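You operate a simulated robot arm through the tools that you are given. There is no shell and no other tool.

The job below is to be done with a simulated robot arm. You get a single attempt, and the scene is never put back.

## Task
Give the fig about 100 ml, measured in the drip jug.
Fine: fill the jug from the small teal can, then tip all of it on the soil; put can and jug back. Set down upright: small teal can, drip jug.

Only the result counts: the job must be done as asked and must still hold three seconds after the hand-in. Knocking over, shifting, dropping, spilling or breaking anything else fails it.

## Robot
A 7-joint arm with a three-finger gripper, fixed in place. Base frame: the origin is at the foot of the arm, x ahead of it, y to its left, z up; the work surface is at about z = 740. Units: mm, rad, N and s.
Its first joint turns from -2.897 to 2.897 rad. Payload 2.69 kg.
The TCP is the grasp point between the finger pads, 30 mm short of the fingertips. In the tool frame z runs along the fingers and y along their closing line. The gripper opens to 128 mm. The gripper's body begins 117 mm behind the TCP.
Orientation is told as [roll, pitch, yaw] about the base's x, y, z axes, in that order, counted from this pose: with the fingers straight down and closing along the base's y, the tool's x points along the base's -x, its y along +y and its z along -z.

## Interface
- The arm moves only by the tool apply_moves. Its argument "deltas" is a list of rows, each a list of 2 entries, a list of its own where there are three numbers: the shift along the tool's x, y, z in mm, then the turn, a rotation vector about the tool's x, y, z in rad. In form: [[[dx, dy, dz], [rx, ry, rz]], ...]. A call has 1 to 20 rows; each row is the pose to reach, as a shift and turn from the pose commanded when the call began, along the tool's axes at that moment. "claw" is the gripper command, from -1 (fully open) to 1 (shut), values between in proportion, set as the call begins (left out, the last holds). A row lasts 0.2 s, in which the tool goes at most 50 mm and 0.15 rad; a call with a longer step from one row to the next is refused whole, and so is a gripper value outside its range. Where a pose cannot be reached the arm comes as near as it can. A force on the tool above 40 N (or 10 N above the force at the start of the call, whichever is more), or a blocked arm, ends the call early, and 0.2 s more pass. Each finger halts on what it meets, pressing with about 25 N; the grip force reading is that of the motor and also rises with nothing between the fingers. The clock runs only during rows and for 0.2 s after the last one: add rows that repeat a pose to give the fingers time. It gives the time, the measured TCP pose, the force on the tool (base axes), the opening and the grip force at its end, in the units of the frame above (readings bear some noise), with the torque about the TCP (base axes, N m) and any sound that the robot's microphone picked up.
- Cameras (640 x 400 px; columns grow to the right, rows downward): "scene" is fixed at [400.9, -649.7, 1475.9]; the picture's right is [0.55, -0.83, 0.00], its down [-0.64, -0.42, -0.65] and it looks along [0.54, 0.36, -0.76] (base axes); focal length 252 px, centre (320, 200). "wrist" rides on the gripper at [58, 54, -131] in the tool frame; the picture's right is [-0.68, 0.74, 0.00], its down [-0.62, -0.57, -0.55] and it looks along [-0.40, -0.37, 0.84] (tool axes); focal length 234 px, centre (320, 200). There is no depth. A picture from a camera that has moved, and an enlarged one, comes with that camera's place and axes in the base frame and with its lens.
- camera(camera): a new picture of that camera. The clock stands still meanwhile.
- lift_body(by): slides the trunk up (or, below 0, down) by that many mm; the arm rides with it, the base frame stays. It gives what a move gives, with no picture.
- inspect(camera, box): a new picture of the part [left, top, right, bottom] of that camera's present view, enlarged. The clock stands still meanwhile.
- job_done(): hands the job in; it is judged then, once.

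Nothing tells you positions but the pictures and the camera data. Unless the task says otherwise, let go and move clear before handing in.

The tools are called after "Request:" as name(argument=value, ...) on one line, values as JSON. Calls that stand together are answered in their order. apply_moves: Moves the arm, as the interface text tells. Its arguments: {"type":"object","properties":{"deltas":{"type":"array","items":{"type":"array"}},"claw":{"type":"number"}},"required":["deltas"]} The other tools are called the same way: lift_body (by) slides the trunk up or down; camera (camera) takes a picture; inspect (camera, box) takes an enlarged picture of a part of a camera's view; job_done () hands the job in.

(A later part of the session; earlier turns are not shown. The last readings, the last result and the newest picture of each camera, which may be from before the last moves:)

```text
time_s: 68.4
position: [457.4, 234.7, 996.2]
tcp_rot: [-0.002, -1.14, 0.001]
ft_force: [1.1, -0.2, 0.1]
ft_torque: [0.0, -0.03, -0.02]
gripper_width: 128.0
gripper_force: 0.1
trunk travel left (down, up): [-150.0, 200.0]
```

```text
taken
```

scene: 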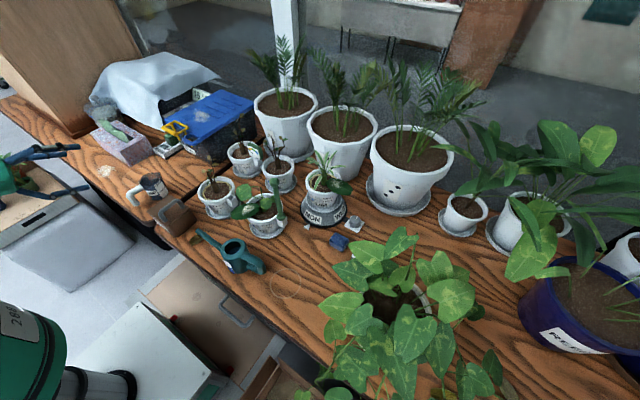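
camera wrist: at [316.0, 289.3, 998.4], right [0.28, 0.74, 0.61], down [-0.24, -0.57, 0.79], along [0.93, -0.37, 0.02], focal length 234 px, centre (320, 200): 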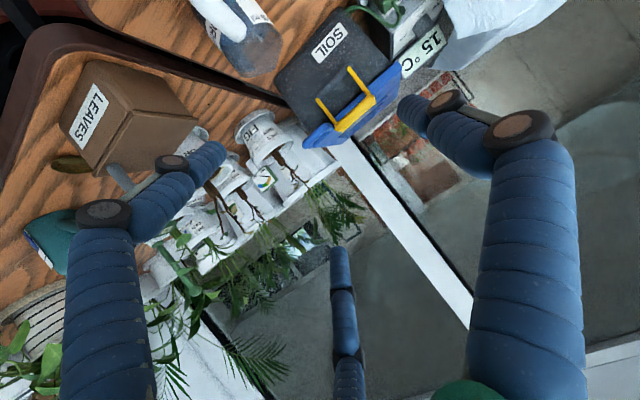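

This shallow approach pose is reachable. I'll lower to the pre-grasp behind the jug's handle.

Request:
apply_moves(deltas=[[[26.6, -1.5, 13], [0, 0, 0]], [[53.2, -3.1, 26], [0, 0, 0]], [[79.8, -4.6, 39.1], [0, 0, 0]], [[106.4, -6.2, 52.1], [0, 0, 0]], [[133, -7.7, 65.1], [0, 0, 0]], [[133, -7.7, 65.1], [0, 0, 0]]])

Request:
camera(camera="wrist")

Request:
inspect(camera="scene", box=[0, 120, 200, 260])

```text
time_s: 69.8
position: [466.6, 237.8, 863.8]
tcp_rot: [-0.033, -1.132, 0.026]
ft_force: [0.7, 0.3, 0.0]
ft_torque: [-0.02, 0.0, -0.02]
gripper_width: 127.8
gripper_force: 0.1
out of reach, approached as far as the arm can: row 5, 6
trunk travel left (down, up): [-150.0, 200.0]
```

```text
taken
camera wrist: at [325.0, 292.7, 866.0], right [0.29, 0.74, 0.6], down [-0.24, -0.55, 0.8], along [0.93, -0.38, 0.02], focal length 234 px, centre (320, 200)
```

wrist: 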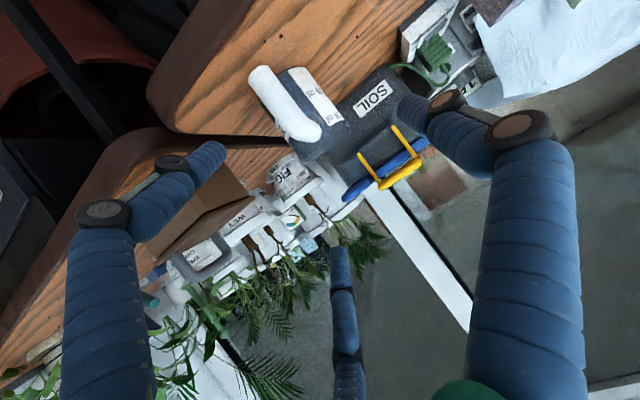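

```text
2.86 times, centred on (100, 190) of scene
camera zoom: at [400.9, -649.7, 1475.9], right [0.55, -0.83, 0.0], down [-0.64, -0.42, -0.65], along [0.54, 0.36, -0.76], focal length 720 px, centre (949, 229)
```

zoom: 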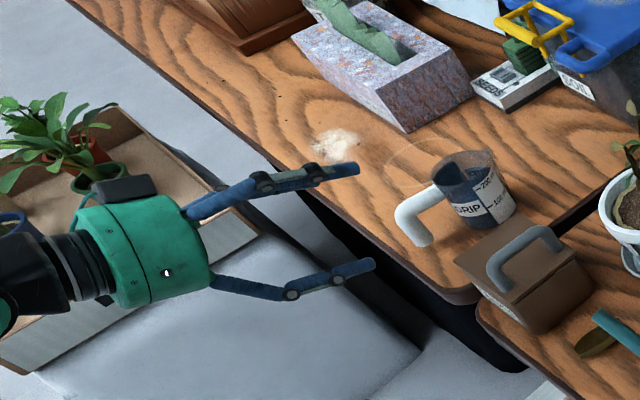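

The arm runs out of reach this low and this close in. I'll go up, move forward above the jug, and come straight down over it instead, with the fingers either side and the handle between them.

Request:
apply_moves(deltas=[[[-35, 0, -15], [0, 0, 0]], [[-70, 0, -31], [0, 0, 0]], [[-102, 0, -47], [0, 0, 0]], [[-116, 0, -16], [0, 0, 0]], [[-130, 0, 15], [0, 0, 0]], [[-144, 0, 46], [0, 0, 0]], [[-158.6, 0, 76.8], [0, 0, 0]], [[-158.6, 0, 76.8], [0, 0, 0]]])

Request:
camera(camera="wrist")

```text
time_s: 71.6
position: [601.2, 239.4, 976.6]
tcp_rot: [0.0, -1.139, 0.001]
ft_force: [0.0, 0.7, -0.3]
ft_torque: [0.0, -0.01, 0.0]
gripper_width: 127.9
gripper_force: 0.0
trunk travel left (down, up): [-150.0, 200.0]
```

```text
taken
camera wrist: at [459.7, 293.0, 978.6], right [0.28, 0.74, 0.61], down [-0.24, -0.56, 0.79], along [0.93, -0.37, 0.02], focal length 234 px, centre (320, 200)
```

wrist: 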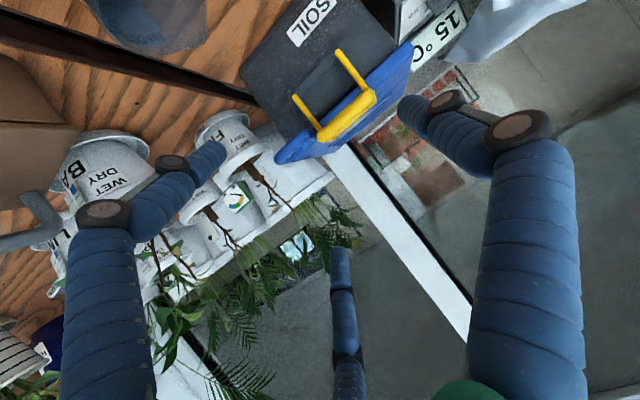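

Request:
apply_moves(deltas=[[[18, -3, 7], [0, 0, 0]], [[36, -6, 14], [0, 0, 0]], [[54, -9, 21], [0, 0, 0]], [[71.4, -12.4, 28.2], [0, 0, 0]], [[71.4, -12.4, 28.2], [0, 0, 0]]])

Request:
camera(camera="wrist")

Request:
inspect(camera="scene", box=[70, 130, 210, 240])

```text
time_s: 72.8
position: [598.0, 225.9, 900.5]
tcp_rot: [-0.003, -1.14, 0.0]
ft_force: [0.6, -0.1, 0.4]
ft_torque: [-0.01, -0.01, 0.01]
gripper_width: 127.8
gripper_force: 0.0
trunk travel left (down, up): [-150.0, 200.0]
```

```text
taken
camera wrist: at [456.3, 280.0, 902.1], right [0.28, 0.74, 0.61], down [-0.24, -0.56, 0.79], along [0.93, -0.37, 0.02], focal length 234 px, centre (320, 200)
```

wrist: 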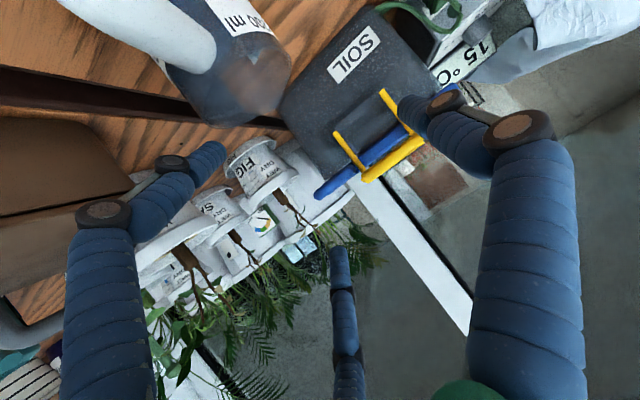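

```text
3.64 times, centred on (140, 185) of scene
camera zoom: at [400.9, -649.7, 1475.9], right [0.55, -0.83, 0.0], down [-0.64, -0.42, -0.65], along [0.54, 0.36, -0.76], focal length 916 px, centre (974, 254)
```

zoom: 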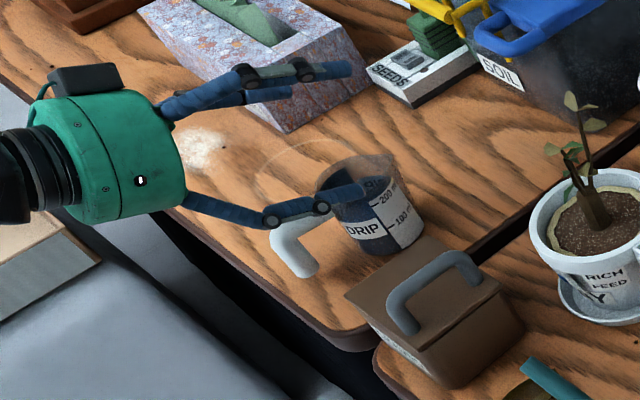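

The fingers are aligned either side of the jug. I'll descend in steps, watching force and reach.

Request:
apply_moves(deltas=[[[18, 0, 8.3], [0, 0, 0]], [[36, 0, 16.6], [0, 0, 0]], [[54, 0, 24.8], [0, 0, 0]], [[72, 0, 33.1], [0, 0, 0]], [[86.3, 0, 39.7], [0, 0, 0]], [[86.3, 0, 39.7], [0, 0, 0]]])

Request:
camera(camera="wrist")

Request:
inspect(camera="scene", box=[90, 140, 200, 230])

```text
time_s: 74.2
position: [599.7, 227.3, 809.5]
tcp_rot: [-0.028, -1.137, 0.019]
ft_force: [1.0, 0.6, 1.1]
ft_torque: [0.01, 0.01, -0.03]
gripper_width: 127.9
gripper_force: 0.1
out of reach, approached as far as the arm can: row 5, 6
trunk travel left (down, up): [-150.0, 200.0]
```

```text
taken
camera wrist: at [458.5, 282.5, 810.5], right [0.29, 0.74, 0.61], down [-0.24, -0.56, 0.8], along [0.93, -0.37, 0.02], focal length 234 px, centre (320, 200)
```

wrist: 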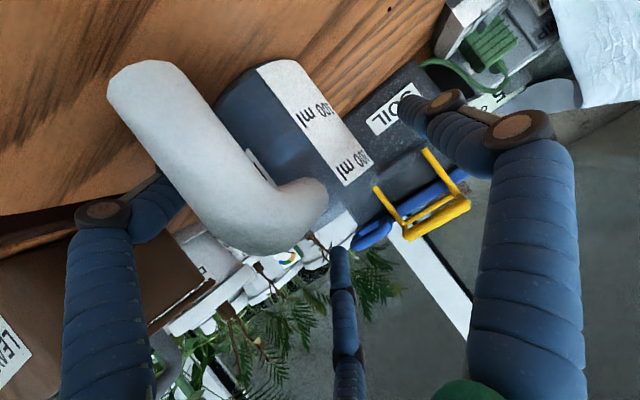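

```text
4.44 times, centred on (145, 185) of scene
camera zoom: at [400.9, -649.7, 1475.9], right [0.55, -0.83, 0.0], down [-0.64, -0.42, -0.65], along [0.54, 0.36, -0.76], focal length 1119 px, centre (1098, 267)
```

zoom: 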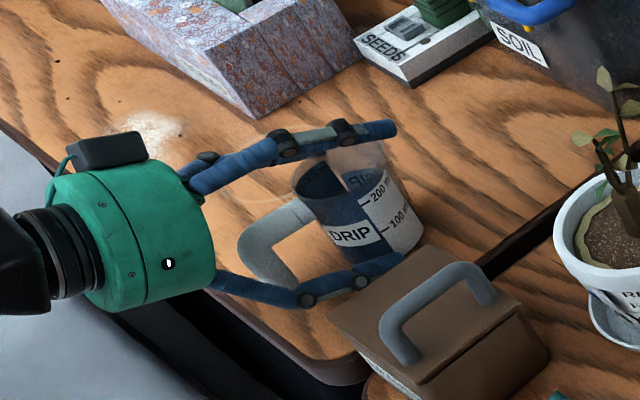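

The fingers straddle the jug, but the arm is at its limit at z 809. I'll come up a little to a comfortable pose and use the trunk slide to lower the whole arm for a lower grip.

Request:
apply_moves(deltas=[[[-18, 0, -8.4], [0, 0, 0]], [[-36.3, 0, -16.7], [0, 0, 0]], [[-36.3, 0, -16.7], [0, 0, 0]]])

```text
time_s: 75.0
position: [599.9, 227.4, 847.5]
tcp_rot: [-0.002, -1.14, 0.0]
ft_force: [-1.1, 0.2, 0.3]
ft_torque: [0.03, 0.03, 0.0]
gripper_width: 128.0
gripper_force: 0.0
trunk travel left (down, up): [-150.0, 200.0]
```

Request:
lift_body(by=-20)

```text
time_s: 75.7
position: [601.4, 228.9, 827.1]
tcp_rot: [-0.002, -1.141, -0.001]
ft_force: [0.4, 0.1, 0.1]
ft_torque: [-0.01, 0.01, -0.01]
gripper_width: 127.9
gripper_force: 0.0
trunk travel left (down, up): [-130.0, 220.0]
```

Request:
lift_body(by=-40)

Request:
camera(camera="wrist")

Request:
inspect(camera="scene", box=[90, 140, 200, 230])

```text
time_s: 76.5
position: [599.1, 228.6, 789.0]
tcp_rot: [0.001, -1.139, 0.0]
ft_force: [-0.2, 0.9, 1.6]
ft_torque: [0.01, 0.05, -0.02]
gripper_width: 127.2
gripper_force: 0.0
trunk travel left (down, up): [-90.0, 260.0]
```

```text
taken
camera wrist: at [458.4, 282.3, 789.4], right [0.28, 0.74, 0.61], down [-0.24, -0.57, 0.79], along [0.93, -0.37, 0.02], focal length 234 px, centre (320, 200)
```

wrist: 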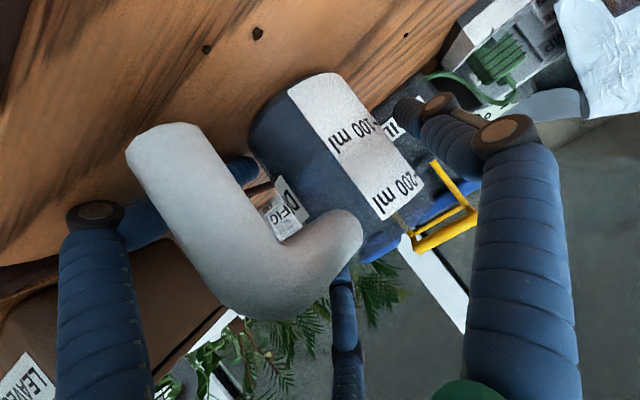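

```text
4.44 times, centred on (145, 185) of scene
camera zoom: at [400.9, -649.7, 1475.9], right [0.55, -0.83, 0.0], down [-0.64, -0.42, -0.65], along [0.54, 0.36, -0.76], focal length 1119 px, centre (1098, 267)
```

zoom: 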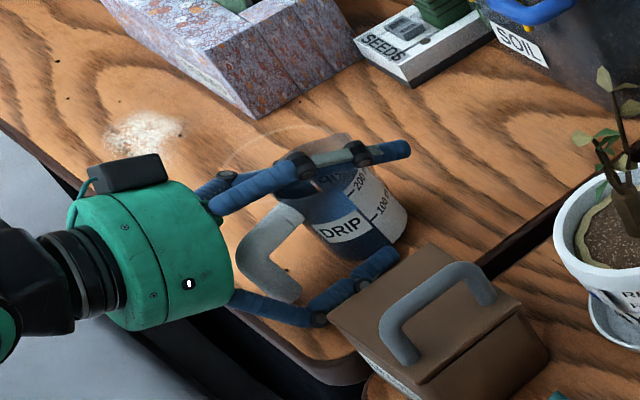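

The jug is between the fingers and the handle is clear of the palm. I'll close the gripper, which also moves the near finger away from the box.

Request:
apply_moves(deltas=[[[0, 0, 0], [0, 0, 0]], [[0, 0, 0], [0, 0, 0]], [[0, 0, 0], [0, 0, 0]], [[0, 0, 0], [0, 0, 0]], [[0, 0, 0], [0, 0, 0]]], claw=1)

Request:
camera(camera="wrist")

Request:
inspect(camera="scene", box=[90, 140, 200, 230])

```text
time_s: 77.4
position: [604.2, 229.8, 792.7]
tcp_rot: [0.012, -1.151, -0.012]
ft_force: [0.8, -0.7, 12.8]
ft_torque: [-0.28, 0.01, 0.01]
gripper_width: 93.4
gripper_force: 25.2
trunk travel left (down, up): [-90.0, 260.0]
stopped in row 4: the force on the tool passed its limit at 41 N (the readings are from after the stop); the commanded pose is now the measured one
```

```text
taken
camera wrist: at [462.1, 284.1, 793.2], right [0.28, 0.73, 0.62], down [-0.25, -0.57, 0.78], along [0.93, -0.37, 0.03], focal length 234 px, centre (320, 200)
```

wrist: 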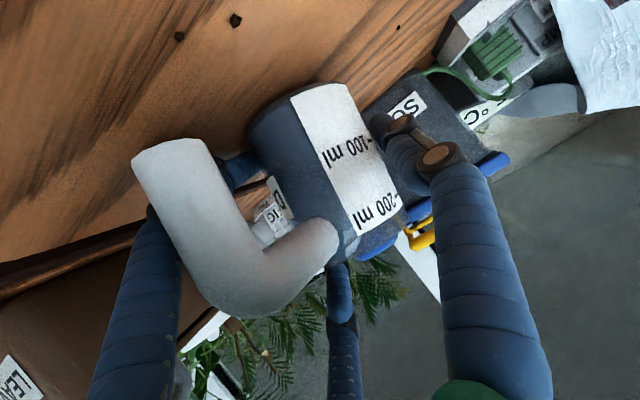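

```text
4.44 times, centred on (145, 185) of scene
camera zoom: at [400.9, -649.7, 1475.9], right [0.55, -0.83, 0.0], down [-0.64, -0.42, -0.65], along [0.54, 0.36, -0.76], focal length 1119 px, centre (1098, 267)
```

zoom: 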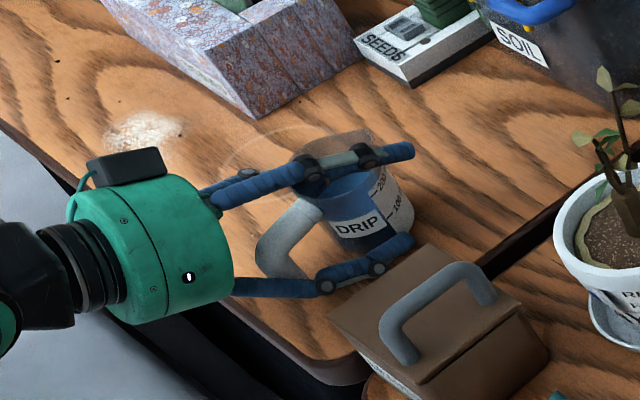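

The grip closed at 93 mm with a brief force spike, and the jug seems to have moved a little. I'll check its posture carefully.

Request:
inspect(camera="scene", box=[125, 160, 185, 210])

Request:
inspect(camera="wrist", box=[120, 60, 460, 300])

```text
8.00 times, centred on (155, 185) of scene
camera zoom: at [400.9, -649.7, 1475.9], right [0.55, -0.83, 0.0], down [-0.64, -0.42, -0.65], along [0.54, 0.36, -0.76], focal length 2014 px, centre (1640, 320)
```

zoom: 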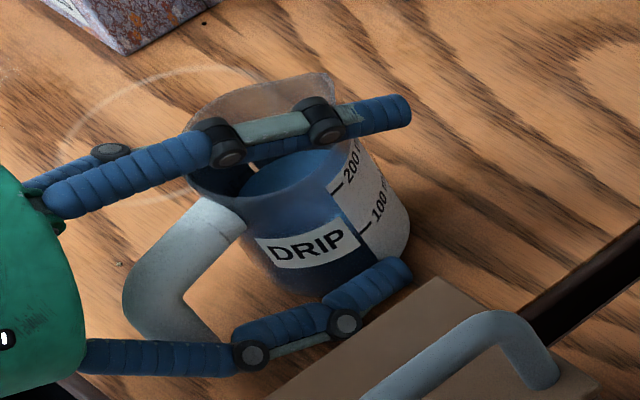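

```text
1.67 times, centred on (290, 180) of wrist
camera zoom: at [462.1, 284.1, 793.2], right [0.28, 0.73, 0.62], down [-0.25, -0.57, 0.78], along [0.93, -0.37, 0.03], focal length 390 px, centre (370, 233)
```

zoom: 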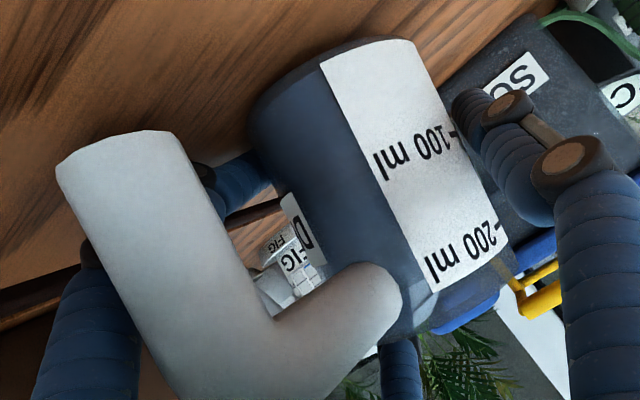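

The jug leans a few degrees in the grip, but the water is well below the rim. I'll lift a little and check that it's held securely.

Request:
apply_moves(deltas=[[[-4.6, 0, -2], [0, 0, 0]], [[-9.1, 0, -4.1], [0, 0, 0]], [[-13.7, 0, -6.1], [0, 0, 0]], [[-18.3, 0, -8.2], [0, 0, 0]], [[-18.3, 0, -8.2], [0, 0, 0]]])

Request:
inspect(camera="scene", box=[125, 150, 185, 210])

Request:
camera(camera="wrist")

```text
time_s: 78.6
position: [602.8, 228.9, 810.5]
tcp_rot: [0.006, -1.146, -0.006]
ft_force: [0.7, 0.9, -1.9]
ft_torque: [0.01, -0.07, 0.0]
gripper_width: 87.3
gripper_force: 24.9
trunk travel left (down, up): [-90.0, 260.0]
```

```text
6.67 times, centred on (155, 180) of scene
camera zoom: at [400.9, -649.7, 1475.9], right [0.55, -0.83, 0.0], down [-0.64, -0.42, -0.65], along [0.54, 0.36, -0.76], focal length 1679 px, centre (1420, 333)
```

zoom: 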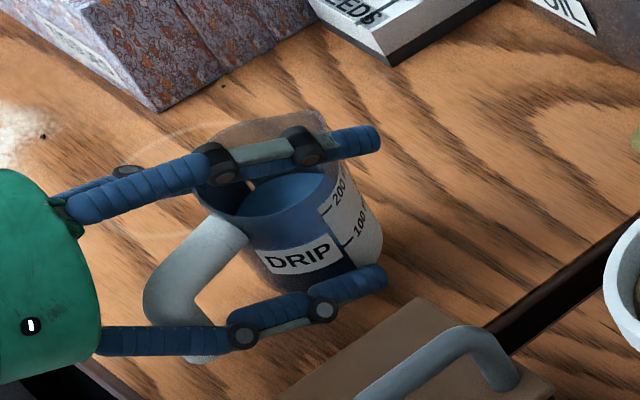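

```text
taken
camera wrist: at [460.8, 283.1, 811.9], right [0.28, 0.74, 0.62], down [-0.25, -0.57, 0.79], along [0.93, -0.37, 0.02], focal length 234 px, centre (320, 200)
```

wrist: 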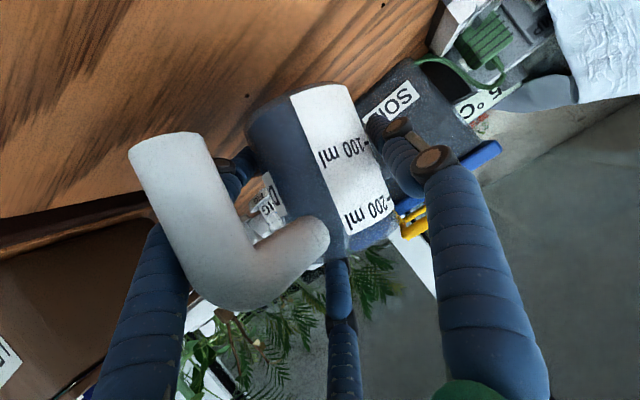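

The jug is held with a steady weight of about 1.9 N. It leans about 15° toward -y in the grip, which is safe for the water. I'll raise the trunk back to its normal height and look again.

Request:
lift_body(by=60)

Request:
inspect(camera="scene", box=[110, 120, 200, 200])

```text
time_s: 79.6
position: [603.5, 228.9, 871.7]
tcp_rot: [0.006, -1.147, -0.005]
ft_force: [0.4, -0.6, -1.6]
ft_torque: [0.0, -0.07, -0.03]
gripper_width: 86.9
gripper_force: 25.1
trunk travel left (down, up): [-150.0, 200.0]
```

```text
5.00 times, centred on (155, 160) of scene
camera zoom: at [400.9, -649.7, 1475.9], right [0.55, -0.83, 0.0], down [-0.64, -0.42, -0.65], along [0.54, 0.36, -0.76], focal length 1259 px, centre (1145, 400)
```

zoom: 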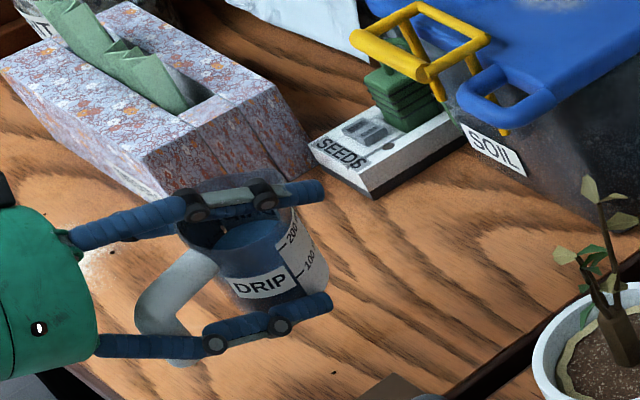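

The jug is secure. I'll raise it and carry it level toward the fig, staying above the bay plant.

Request:
apply_moves(deltas=[[[-31.5, 0, -14.2], [0, 0, 0]], [[-63, 0, -28.4], [0, 0, 0]], [[-94.4, 0, -42.6], [0, 0, 0]], [[-125.8, 0, -56.8], [0, 0, 0]], [[-136.7, -22.6, -32.7], [0, 0, 0]], [[-147.6, -45.3, -8.6], [0, 0, 0]], [[-158.4, -67.9, 15.5], [0, 0, 0]], [[-169.3, -90.5, 39.6], [0, 0, 0]], [[-180.2, -113.1, 63.7], [0, 0, 0]], [[-191, -135.8, 87.8], [0, 0, 0]], [[-201.9, -158.4, 111.9], [0, 0, 0]], [[-212.8, -181, 136], [0, 0, 0]], [[-212.8, -181, 136], [0, 0, 0]]])

Request:
camera(camera="scene")

Request:
inspect(camera="scene", box=[160, 60, 290, 180])

Request:
camera(camera="wrist")

```text
time_s: 82.4
position: [813.1, 61.6, 1008.8]
tcp_rot: [-0.01, -1.142, -0.006]
ft_force: [0.7, 0.2, -1.6]
ft_torque: [-0.01, -0.06, 0.01]
gripper_width: 86.1
gripper_force: 25.1
out of reach, approached as far as the arm can: row 12, 13
trunk travel left (down, up): [-150.0, 200.0]
```

```text
taken
```

scene: 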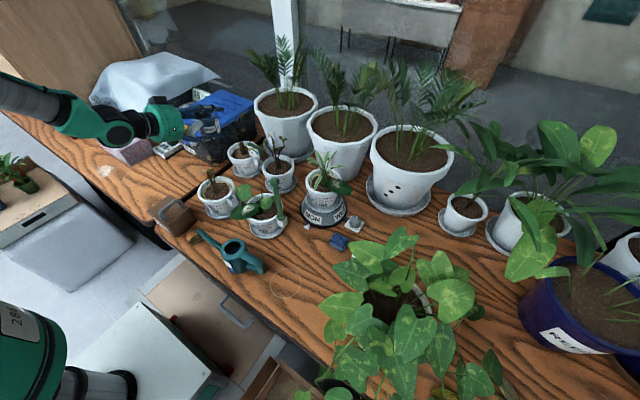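

```text
3.33 times, centred on (225, 120) of scene
camera zoom: at [400.9, -649.7, 1475.9], right [0.55, -0.83, 0.0], down [-0.64, -0.42, -0.65], along [0.54, 0.36, -0.76], focal length 839 px, centre (637, 467)
```

zoom: 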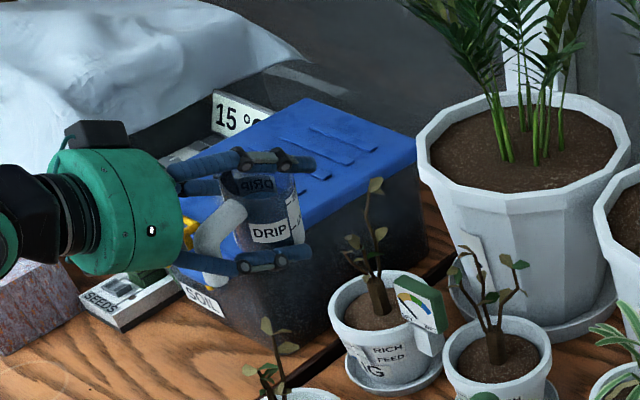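

```text
taken
camera wrist: at [671.8, 117.3, 1009.3], right [0.29, 0.73, 0.61], down [-0.25, -0.56, 0.79], along [0.92, -0.38, 0.02], focal length 234 px, centre (320, 200)
```

wrist: 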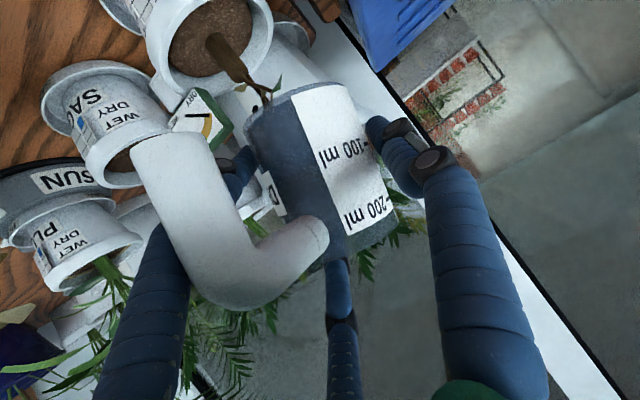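

The arm stopped just short of the last waypoint, which is fine. Next I'll tip the jug forward to about 45°, still below the pouring angle, and line its lip up with the near side of the fig's soil.

Request:
apply_moves(deltas=[[[0, -2.8, 0], [0, 0.112, 0]], [[0, -5.6, 0], [0, 0.224, 0]], [[0, -8.4, 0], [0, 0.336, 0]], [[0, -11.2, 0], [0, 0.448, 0]], [[0, -14, 0], [0, 0.56, 0]], [[0, -16.8, 0], [0, 0.672, 0]], [[0.8, -19.6, -1.8], [0, 0.785, 0]], [[0.8, -19.6, -1.8], [0, 0.785, 0]]])

Request:
inspect(camera="scene", box=[170, 60, 290, 180])

Request:
camera(camera="wrist")

```text
time_s: 84.4
position: [817.2, 9.4, 1012.5]
tcp_rot: [-0.157, -0.372, 0.134]
ft_force: [0.0, -0.3, 0.8]
ft_torque: [0.1, 0.02, 0.05]
gripper_width: 85.6
gripper_force: 24.8
out of reach, approached as far as the arm can: row 5, 6, 7
trunk travel left (down, up): [-150.0, 200.0]
stopped in row 8: the arm was blocked; the commanded pose is now the measured one
```

```text
3.33 times, centred on (230, 120) of scene
camera zoom: at [400.9, -649.7, 1475.9], right [0.55, -0.83, 0.0], down [-0.64, -0.42, -0.65], along [0.54, 0.36, -0.76], focal length 839 px, centre (620, 467)
```

zoom: 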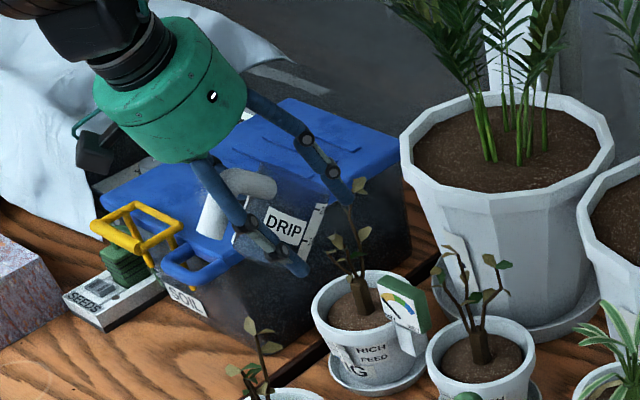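

```text
taken
camera wrist: at [710.3, 70.0, 1102.6], right [0.57, 0.81, 0.14], down [0.4, -0.42, 0.81], along [0.72, -0.41, -0.57], focal length 234 px, centre (320, 200)
```

wrist: 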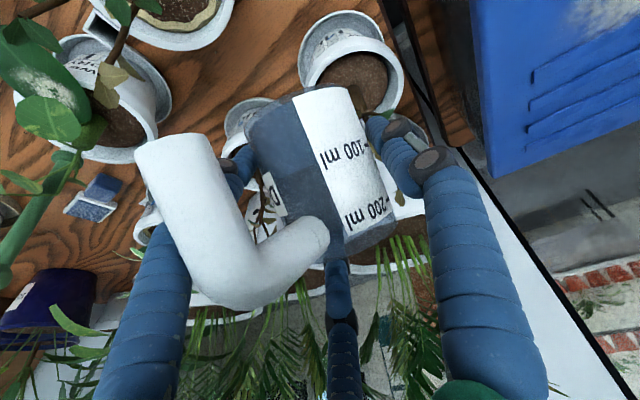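

The arm was blocked partway through and drifted sideways. I'll check for any spill or contact before moving again.

Request:
inspect(camera="scene", box=[210, 90, 280, 160])

Request:
camera(camera="scene")

Request:
inspect(camera="wrist", box=[220, 60, 420, 280])

```text
5.71 times, centred on (245, 125) of scene
camera zoom: at [400.9, -649.7, 1475.9], right [0.55, -0.83, 0.0], down [-0.64, -0.42, -0.65], along [0.54, 0.36, -0.76], focal length 1439 px, centre (749, 629)
```

zoom: 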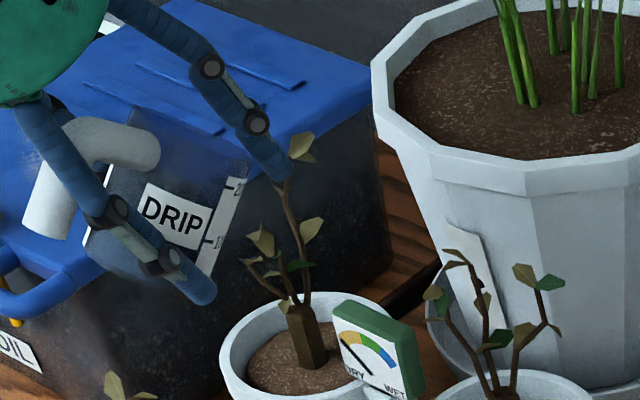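

```text
taken
```

scene: 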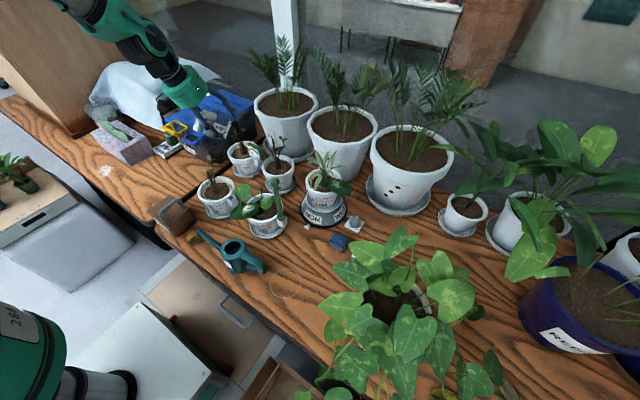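

```text
1.82 times, centred on (320, 170) of wrist
camera zoom: at [710.3, 70.0, 1102.6], right [0.57, 0.81, 0.14], down [0.4, -0.42, 0.81], along [0.72, -0.41, -0.57], focal length 426 px, centre (320, 254)
```

zoom: 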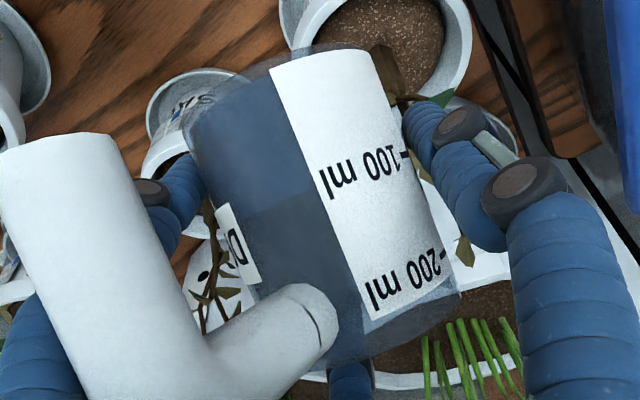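

Request:
inspect(camera="scene", box=[212, 108, 248, 144])

Request:
inspect(camera="scene", box=[225, 120, 275, 170])

Request:
inspect(camera="wrist", box=[320, 20, 430, 120])

```text
11.11 times, centred on (230, 126) of scene
camera zoom: at [400.9, -649.7, 1475.9], right [0.55, -0.83, 0.0], down [-0.64, -0.42, -0.65], along [0.54, 0.36, -0.76], focal length 2798 px, centre (1320, 1022)
```

zoom: 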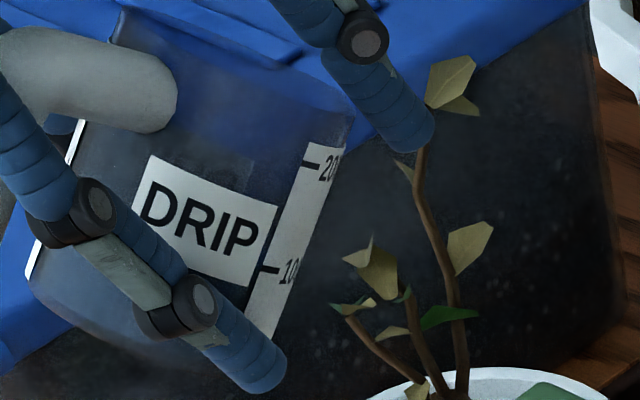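

```text
8.00 times, centred on (250, 145) of scene
camera zoom: at [400.9, -649.7, 1475.9], right [0.55, -0.83, 0.0], down [-0.64, -0.42, -0.65], along [0.54, 0.36, -0.76], focal length 2014 px, centre (880, 640)
```

zoom: 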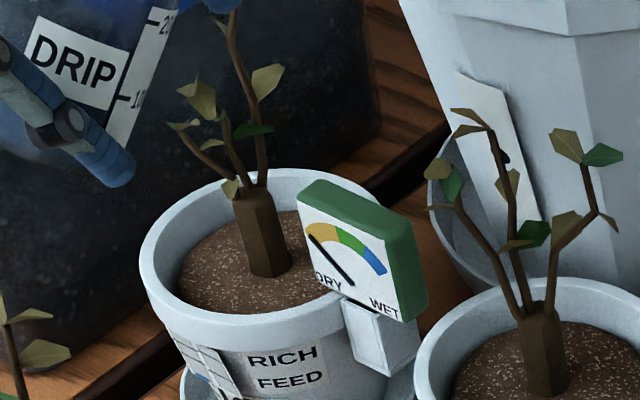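

```text
4.00 times, centred on (375, 70) of wrist
camera zoom: at [710.3, 70.0, 1102.6], right [0.57, 0.81, 0.14], down [0.4, -0.42, 0.81], along [0.72, -0.41, -0.57], focal length 937 px, centre (100, 720)
```

zoom: 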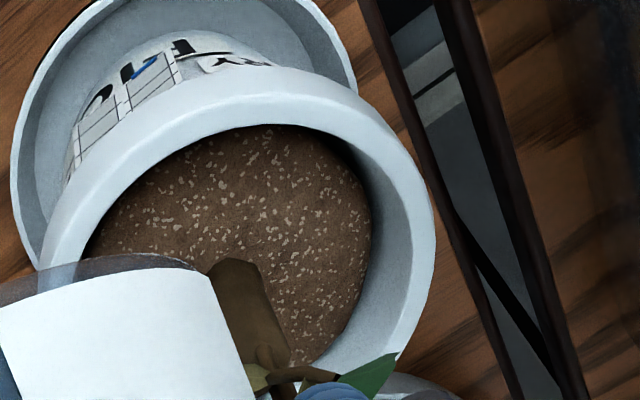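

The fig's soil is still dry and the jug hasn't poured, but a fingertip is brushing the fig's top leaf. I'll back away up and toward the robot, keeping the jug's angle unchanged.

Request:
apply_moves(deltas=[[[1.2, 0.9, -17], [0, 0, 0]], [[2.4, 1.7, -34], [0, 0, 0]], [[3.5, 2.6, -51], [0, 0, 0]], [[4.7, 3.4, -67.6], [0, 0, 0]], [[4.7, 3.4, -67.6], [0, 0, 0]]])

Request:
camera(camera="wrist")

Request:
inspect(camera="scene", box=[170, 60, 290, 180])

```text
time_s: 85.6
position: [785.9, 21.0, 1071.0]
tcp_rot: [-0.158, -0.37, 0.137]
ft_force: [0.2, 0.9, -1.9]
ft_torque: [0.01, -0.06, -0.04]
gripper_width: 85.4
gripper_force: 25.0
trunk travel left (down, up): [-150.0, 200.0]
```

```text
taken
camera wrist: at [680.5, 81.6, 1160.7], right [0.57, 0.81, 0.14], down [0.41, -0.42, 0.81], along [0.72, -0.41, -0.57], focal length 234 px, centre (320, 200)
```

wrist: 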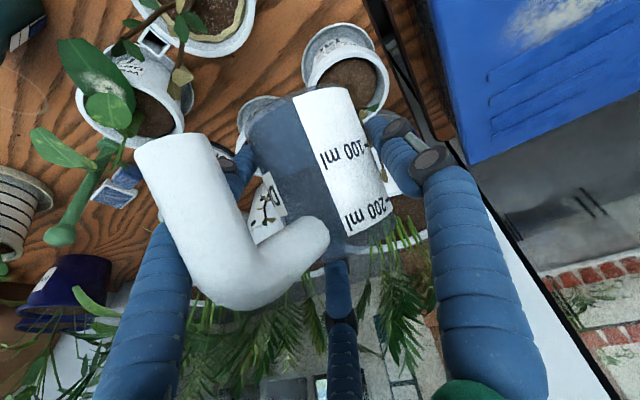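

```text
3.33 times, centred on (230, 120) of scene
camera zoom: at [400.9, -649.7, 1475.9], right [0.55, -0.83, 0.0], down [-0.64, -0.42, -0.65], along [0.54, 0.36, -0.76], focal length 839 px, centre (620, 467)
```

zoom: 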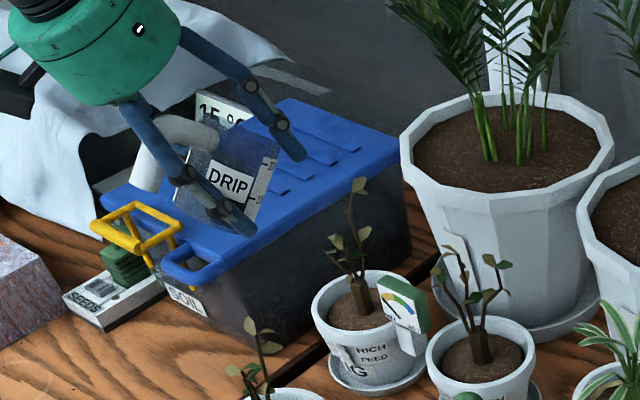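

The weight reads -1.9 N again, so all the water is still in the jug, and the pose is comfortable. I'll advance toward the fig in small steps at this same tilt and watch the reach.

Request:
apply_moves(deltas=[[[-1.5, 3.5, 13], [0, 0, 0]], [[-3, 7, 26], [0, 0, 0]], [[-3, 7, 26], [0, 0, 0]]])

```text
time_s: 86.4
position: [800.0, 26.0, 1045.3]
tcp_rot: [-0.159, -0.37, 0.135]
ft_force: [0.1, -0.6, -1.9]
ft_torque: [0.0, -0.07, 0.0]
gripper_width: 85.4
gripper_force: 24.9
trunk travel left (down, up): [-150.0, 200.0]
```

Request:
apply_moves(deltas=[[[4, 6.5, 22], [0, 0, 0]], [[8.1, 12.9, 43.7], [0, 0, 0]], [[8.1, 12.9, 43.7], [0, 0, 0]]])

Request:
inspect(camera="scene", box=[170, 60, 290, 180])

```text
time_s: 87.2
position: [807.2, 33.3, 998.1]
tcp_rot: [-0.157, -0.37, 0.136]
ft_force: [0.4, 0.1, -1.6]
ft_torque: [-0.03, -0.05, -0.02]
gripper_width: 85.5
gripper_force: 25.0
trunk travel left (down, up): [-150.0, 200.0]
```

```text
3.33 times, centred on (230, 120) of scene
camera zoom: at [400.9, -649.7, 1475.9], right [0.55, -0.83, 0.0], down [-0.64, -0.42, -0.65], along [0.54, 0.36, -0.76], focal length 839 px, centre (620, 467)
```

zoom: 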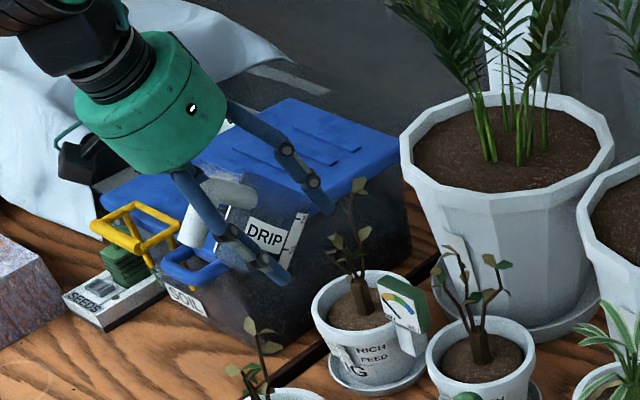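

Request:
apply_moves(deltas=[[[6, 2.7, 18], [0, 0, 0]], [[12, 5.5, 37], [0, 0, 0]], [[17.4, 8.2, 54.9], [0, 0, 0]], [[17.4, 8.2, 54.9], [0, 0, 0]]])

Request:
camera(camera="wrist")

Request:
inspect(camera="scene", box=[190, 80, 280, 170])

```text
time_s: 88.2
position: [811.3, 32.6, 940.6]
tcp_rot: [-0.159, -0.369, 0.134]
ft_force: [0.9, 0.8, -0.9]
ft_torque: [0.02, -0.04, -0.02]
gripper_width: 85.2
gripper_force: 25.0
trunk travel left (down, up): [-150.0, 200.0]
```

```text
taken
camera wrist: at [705.2, 92.8, 1031.6], right [0.57, 0.81, 0.14], down [0.41, -0.42, 0.81], along [0.71, -0.41, -0.57], focal length 234 px, centre (320, 200)
```

wrist: 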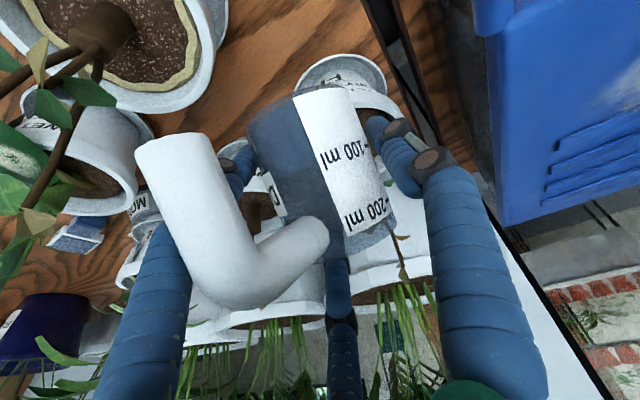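

```text
4.44 times, centred on (235, 125) of scene
camera zoom: at [400.9, -649.7, 1475.9], right [0.55, -0.83, 0.0], down [-0.64, -0.42, -0.65], along [0.54, 0.36, -0.76], focal length 1119 px, centre (698, 533)
```

zoom: 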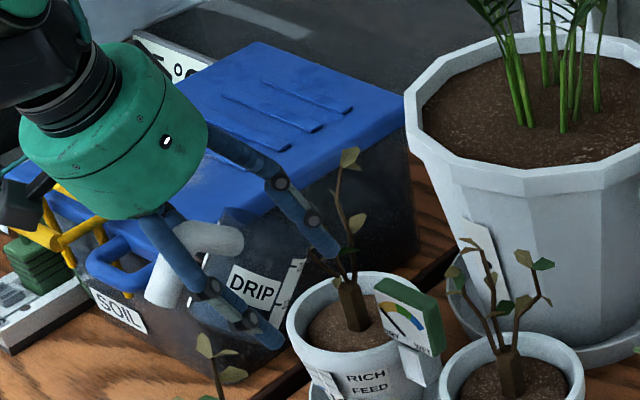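

The lip is now over the near side of the fig's soil, clear of the stem. I'll tilt gradually with the lip held in place, checking reach at each step.

Request:
apply_moves(deltas=[[[0, 0, 0], [0, 0.047, -0.0076]], [[-1, 0, 0], [0, 0.095, -0.0152]], [[-1, 0, 0], [0, 0.095, -0.0152]]])

Request:
inspect(camera="scene", box=[200, 90, 280, 170])

```text
time_s: 89.0
position: [813.3, 32.4, 942.1]
tcp_rot: [-0.158, -0.273, 0.137]
ft_force: [0.4, 0.5, -0.7]
ft_torque: [-0.06, -0.04, -0.01]
gripper_width: 85.4
gripper_force: 24.7
trunk travel left (down, up): [-150.0, 200.0]
```

```text
5.00 times, centred on (240, 130) of scene
camera zoom: at [400.9, -649.7, 1475.9], right [0.55, -0.83, 0.0], down [-0.64, -0.42, -0.65], along [0.54, 0.36, -0.76], focal length 1259 px, centre (720, 550)
```

zoom: 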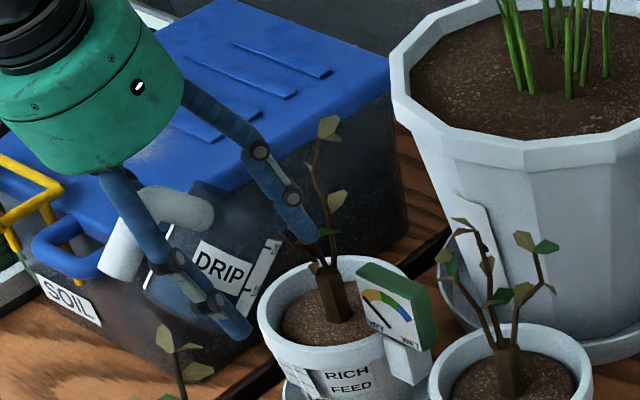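

Request:
apply_moves(deltas=[[[-0.7, 0, 0], [0, 0.052, -0.0083]], [[-1.3, 0, 0], [0, 0.104, -0.0166]], [[-1.3, 0, 0], [0, 0.104, -0.0166]]])

Request:
inspect(camera="scene", box=[210, 100, 270, 170])

Request:
camera(camera="wrist")

```text
time_s: 89.8
position: [815.0, 31.4, 942.0]
tcp_rot: [-0.16, -0.168, 0.133]
ft_force: [0.3, -0.4, -1.9]
ft_torque: [-0.01, -0.03, 0.0]
gripper_width: 85.5
gripper_force: 24.2
trunk travel left (down, up): [-150.0, 200.0]
```

```text
5.71 times, centred on (240, 135) of scene
camera zoom: at [400.9, -649.7, 1475.9], right [0.55, -0.83, 0.0], down [-0.64, -0.42, -0.65], along [0.54, 0.36, -0.76], focal length 1439 px, centre (777, 571)
```

zoom: 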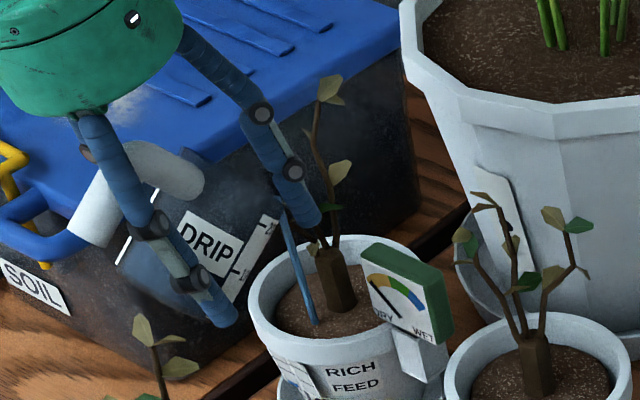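

```text
taken
camera wrist: at [727.7, 95.8, 1050.5], right [0.58, 0.81, 0.0], down [0.56, -0.4, 0.73], along [0.59, -0.42, -0.69], focal length 234 px, centre (320, 200)
```

wrist: 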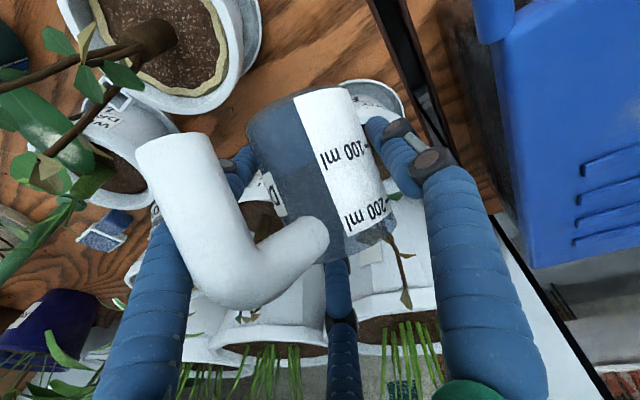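

The stream is flowing onto the fig's soil between the rim and the trunk. I'll continue in small tilt steps.

Request:
apply_moves(deltas=[[[-0.9, 0, 0], [0, 0.052, -0.0083]], [[-1.8, 0, 0], [0, 0.104, -0.0166]], [[-1.8, 0, 0], [0, 0.104, -0.0166]], [[-1.8, 0, 0], [0, 0.104, -0.0166]]])

Request:
inspect(camera="scene", box=[210, 100, 270, 170])

```text
time_s: 90.8
position: [814.4, 33.5, 941.9]
tcp_rot: [-0.158, -0.063, 0.134]
ft_force: [0.5, 0.4, -1.1]
ft_torque: [0.03, -0.02, 0.01]
gripper_width: 85.2
gripper_force: 25.0
trunk travel left (down, up): [-150.0, 200.0]
```

```text
5.71 times, centred on (240, 135) of scene
camera zoom: at [400.9, -649.7, 1475.9], right [0.55, -0.83, 0.0], down [-0.64, -0.42, -0.65], along [0.54, 0.36, -0.76], focal length 1439 px, centre (777, 571)
```

zoom: 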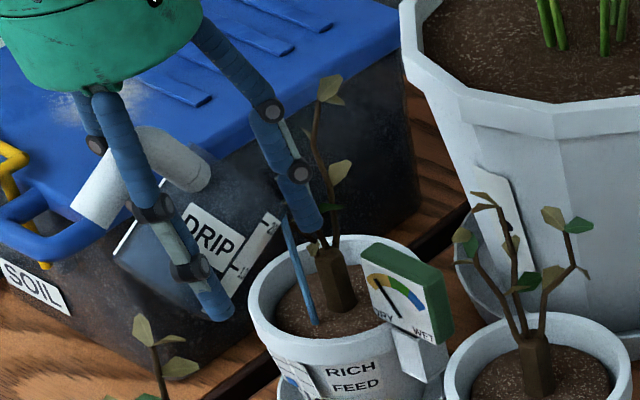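

Request:
apply_moves(deltas=[[[-1.2, 0, 0], [0, 0.046, -0.0074]], [[-2.4, 0, 0], [0, 0.092, -0.0148]], [[-3.5, 0, 0], [0, 0.138, -0.0221]], [[-3.5, 0, 0], [0, 0.138, -0.0221]], [[-3.5, 0, 0], [0, 0.138, -0.0221]], [[-3.5, 0, 0], [0, 0.138, -0.0221]]])

Request:
inspect(camera="scene", box=[210, 100, 270, 170])

```text
time_s: 92.2
position: [818.6, 34.9, 942.6]
tcp_rot: [-0.16, 0.076, 0.136]
ft_force: [-0.3, -0.1, -1.1]
ft_torque: [-0.02, -0.06, -0.03]
gripper_width: 85.0
gripper_force: 25.2
trunk travel left (down, up): [-150.0, 200.0]
```

```text
5.71 times, centred on (240, 135) of scene
camera zoom: at [400.9, -649.7, 1475.9], right [0.55, -0.83, 0.0], down [-0.64, -0.42, -0.65], along [0.54, 0.36, -0.76], focal length 1439 px, centre (777, 571)
```

zoom: 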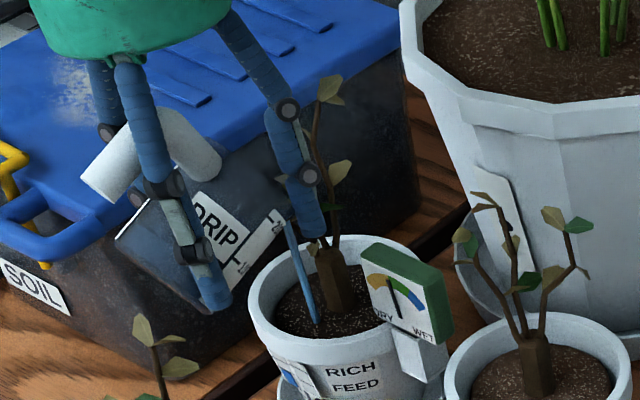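

The soil is darkening and the meter needle is rising. I'll keep tilting.

Request:
apply_moves(deltas=[[[-1.4, 0, 0], [0, 0.043, -0.0069]], [[-2.8, 0, 0], [0, 0.086, -0.0138]], [[-4.2, 0, 0], [0, 0.129, -0.0207]], [[-5.5, 0, 0], [0, 0.172, -0.0276]], [[-5.5, 0, 0], [0, 0.172, -0.0276]], [[-5.5, 0, 0], [0, 0.172, -0.0276]], [[-5.5, 0, 0], [0, 0.172, -0.0276]]])

Request:
inspect(camera="scene", box=[210, 100, 270, 170])

```text
time_s: 93.8
position: [823.9, 34.3, 942.7]
tcp_rot: [-0.159, 0.252, 0.135]
ft_force: [-0.3, 0.5, -1.9]
ft_torque: [-0.01, 0.0, 0.04]
gripper_width: 85.1
gripper_force: 25.2
trunk travel left (down, up): [-150.0, 200.0]
```

```text
5.71 times, centred on (240, 135) of scene
camera zoom: at [400.9, -649.7, 1475.9], right [0.55, -0.83, 0.0], down [-0.64, -0.42, -0.65], along [0.54, 0.36, -0.76], focal length 1439 px, centre (777, 571)
```

zoom: 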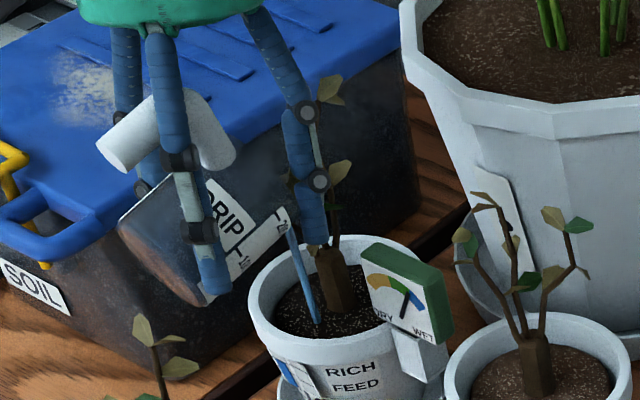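

Request:
apply_moves(deltas=[[[-1.6, 0, 0], [0, 0.043, -0.0069]], [[-3.2, 0, 0], [0, 0.086, -0.0138]], [[-4.8, 0, -0.8], [0, 0.129, -0.0207]], [[-6.4, 0, -1.6], [0, 0.172, -0.0276]], [[-6.4, 0, -1.6], [0, 0.172, -0.0276]], [[-6.4, 0, -1.6], [0, 0.172, -0.0276]]])

Request:
inspect(camera="scene", box=[210, 100, 270, 170])

Request:
camera(camera="wrist")

```text
time_s: 95.2
position: [830.5, 35.0, 943.0]
tcp_rot: [-0.159, 0.426, 0.136]
ft_force: [0.4, 0.2, -1.0]
ft_torque: [-0.02, -0.02, 0.01]
gripper_width: 85.2
gripper_force: 25.2
trunk travel left (down, up): [-150.0, 200.0]
```

```text
5.71 times, centred on (240, 135) of scene
camera zoom: at [400.9, -649.7, 1475.9], right [0.55, -0.83, 0.0], down [-0.64, -0.42, -0.65], along [0.54, 0.36, -0.76], focal length 1439 px, centre (777, 571)
```

zoom: 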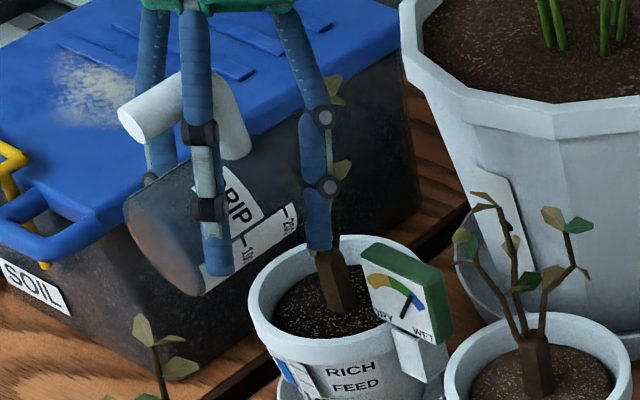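

```text
taken
camera wrist: at [818.5, 108.9, 1076.6], right [0.47, 0.8, -0.39], down [0.88, -0.36, 0.32], along [0.12, -0.49, -0.86], focal length 234 px, centre (320, 200)
```

wrist: 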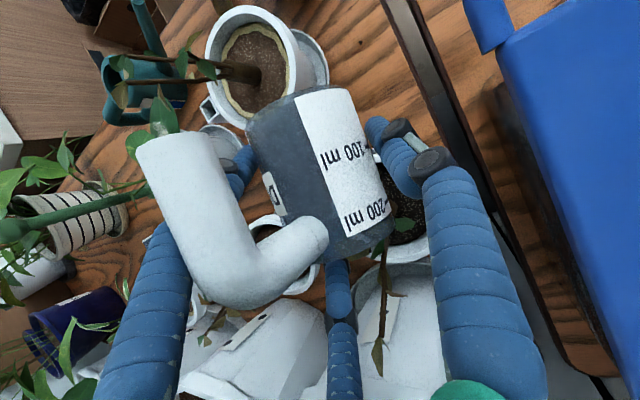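

The stream has stopped at about 90°. I'll tip another 9° and hold so every drop drains.

Request:
apply_moves(deltas=[[[-2, 0, -1], [0, 0.05, -0.008]], [[-4, 0, -2], [0, 0.1, -0.016]], [[-6, 0, -3], [0, 0.15, -0.024]], [[-6, 0, -3], [0, 0.15, -0.024]], [[-6, 0, -3], [0, 0.15, -0.024]], [[-6, 0, -3], [0, 0.15, -0.024]], [[-6, 0, -3], [0, 0.15, -0.024]], [[-6, 0, -3], [0, 0.15, -0.024]]])

Request:
inspect(camera="scene", box=[210, 100, 270, 170])

Request:
inspect(camera="scene", box=[225, 135, 275, 175])

```text
time_s: 97.0
position: [836.0, 35.1, 942.1]
tcp_rot: [-0.159, 0.578, 0.134]
ft_force: [0.4, -0.4, -1.6]
ft_torque: [-0.03, -0.01, 0.0]
gripper_width: 84.9
gripper_force: 24.7
trunk travel left (down, up): [-150.0, 200.0]
```

```text
5.71 times, centred on (240, 135) of scene
camera zoom: at [400.9, -649.7, 1475.9], right [0.55, -0.83, 0.0], down [-0.64, -0.42, -0.65], along [0.54, 0.36, -0.76], focal length 1439 px, centre (777, 571)
```

zoom: 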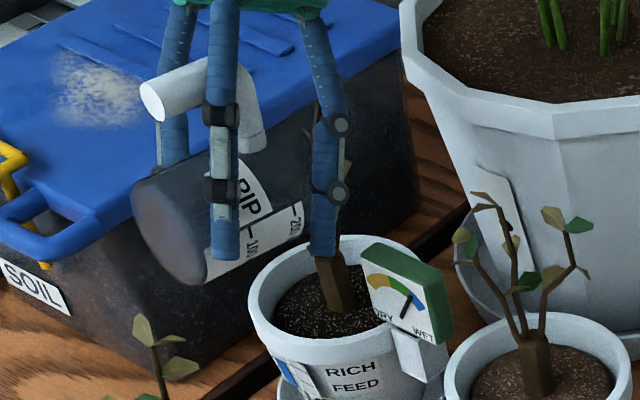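

```text
10.00 times, centred on (250, 155) of scene
camera zoom: at [400.9, -649.7, 1475.9], right [0.55, -0.83, 0.0], down [-0.64, -0.42, -0.65], along [0.54, 0.36, -0.76], focal length 2518 px, centre (1020, 650)
```

zoom: 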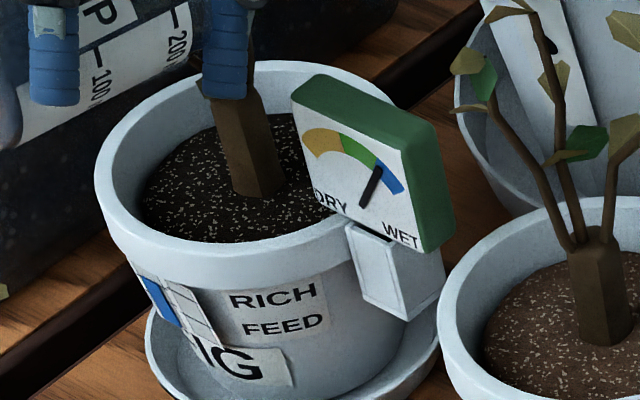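

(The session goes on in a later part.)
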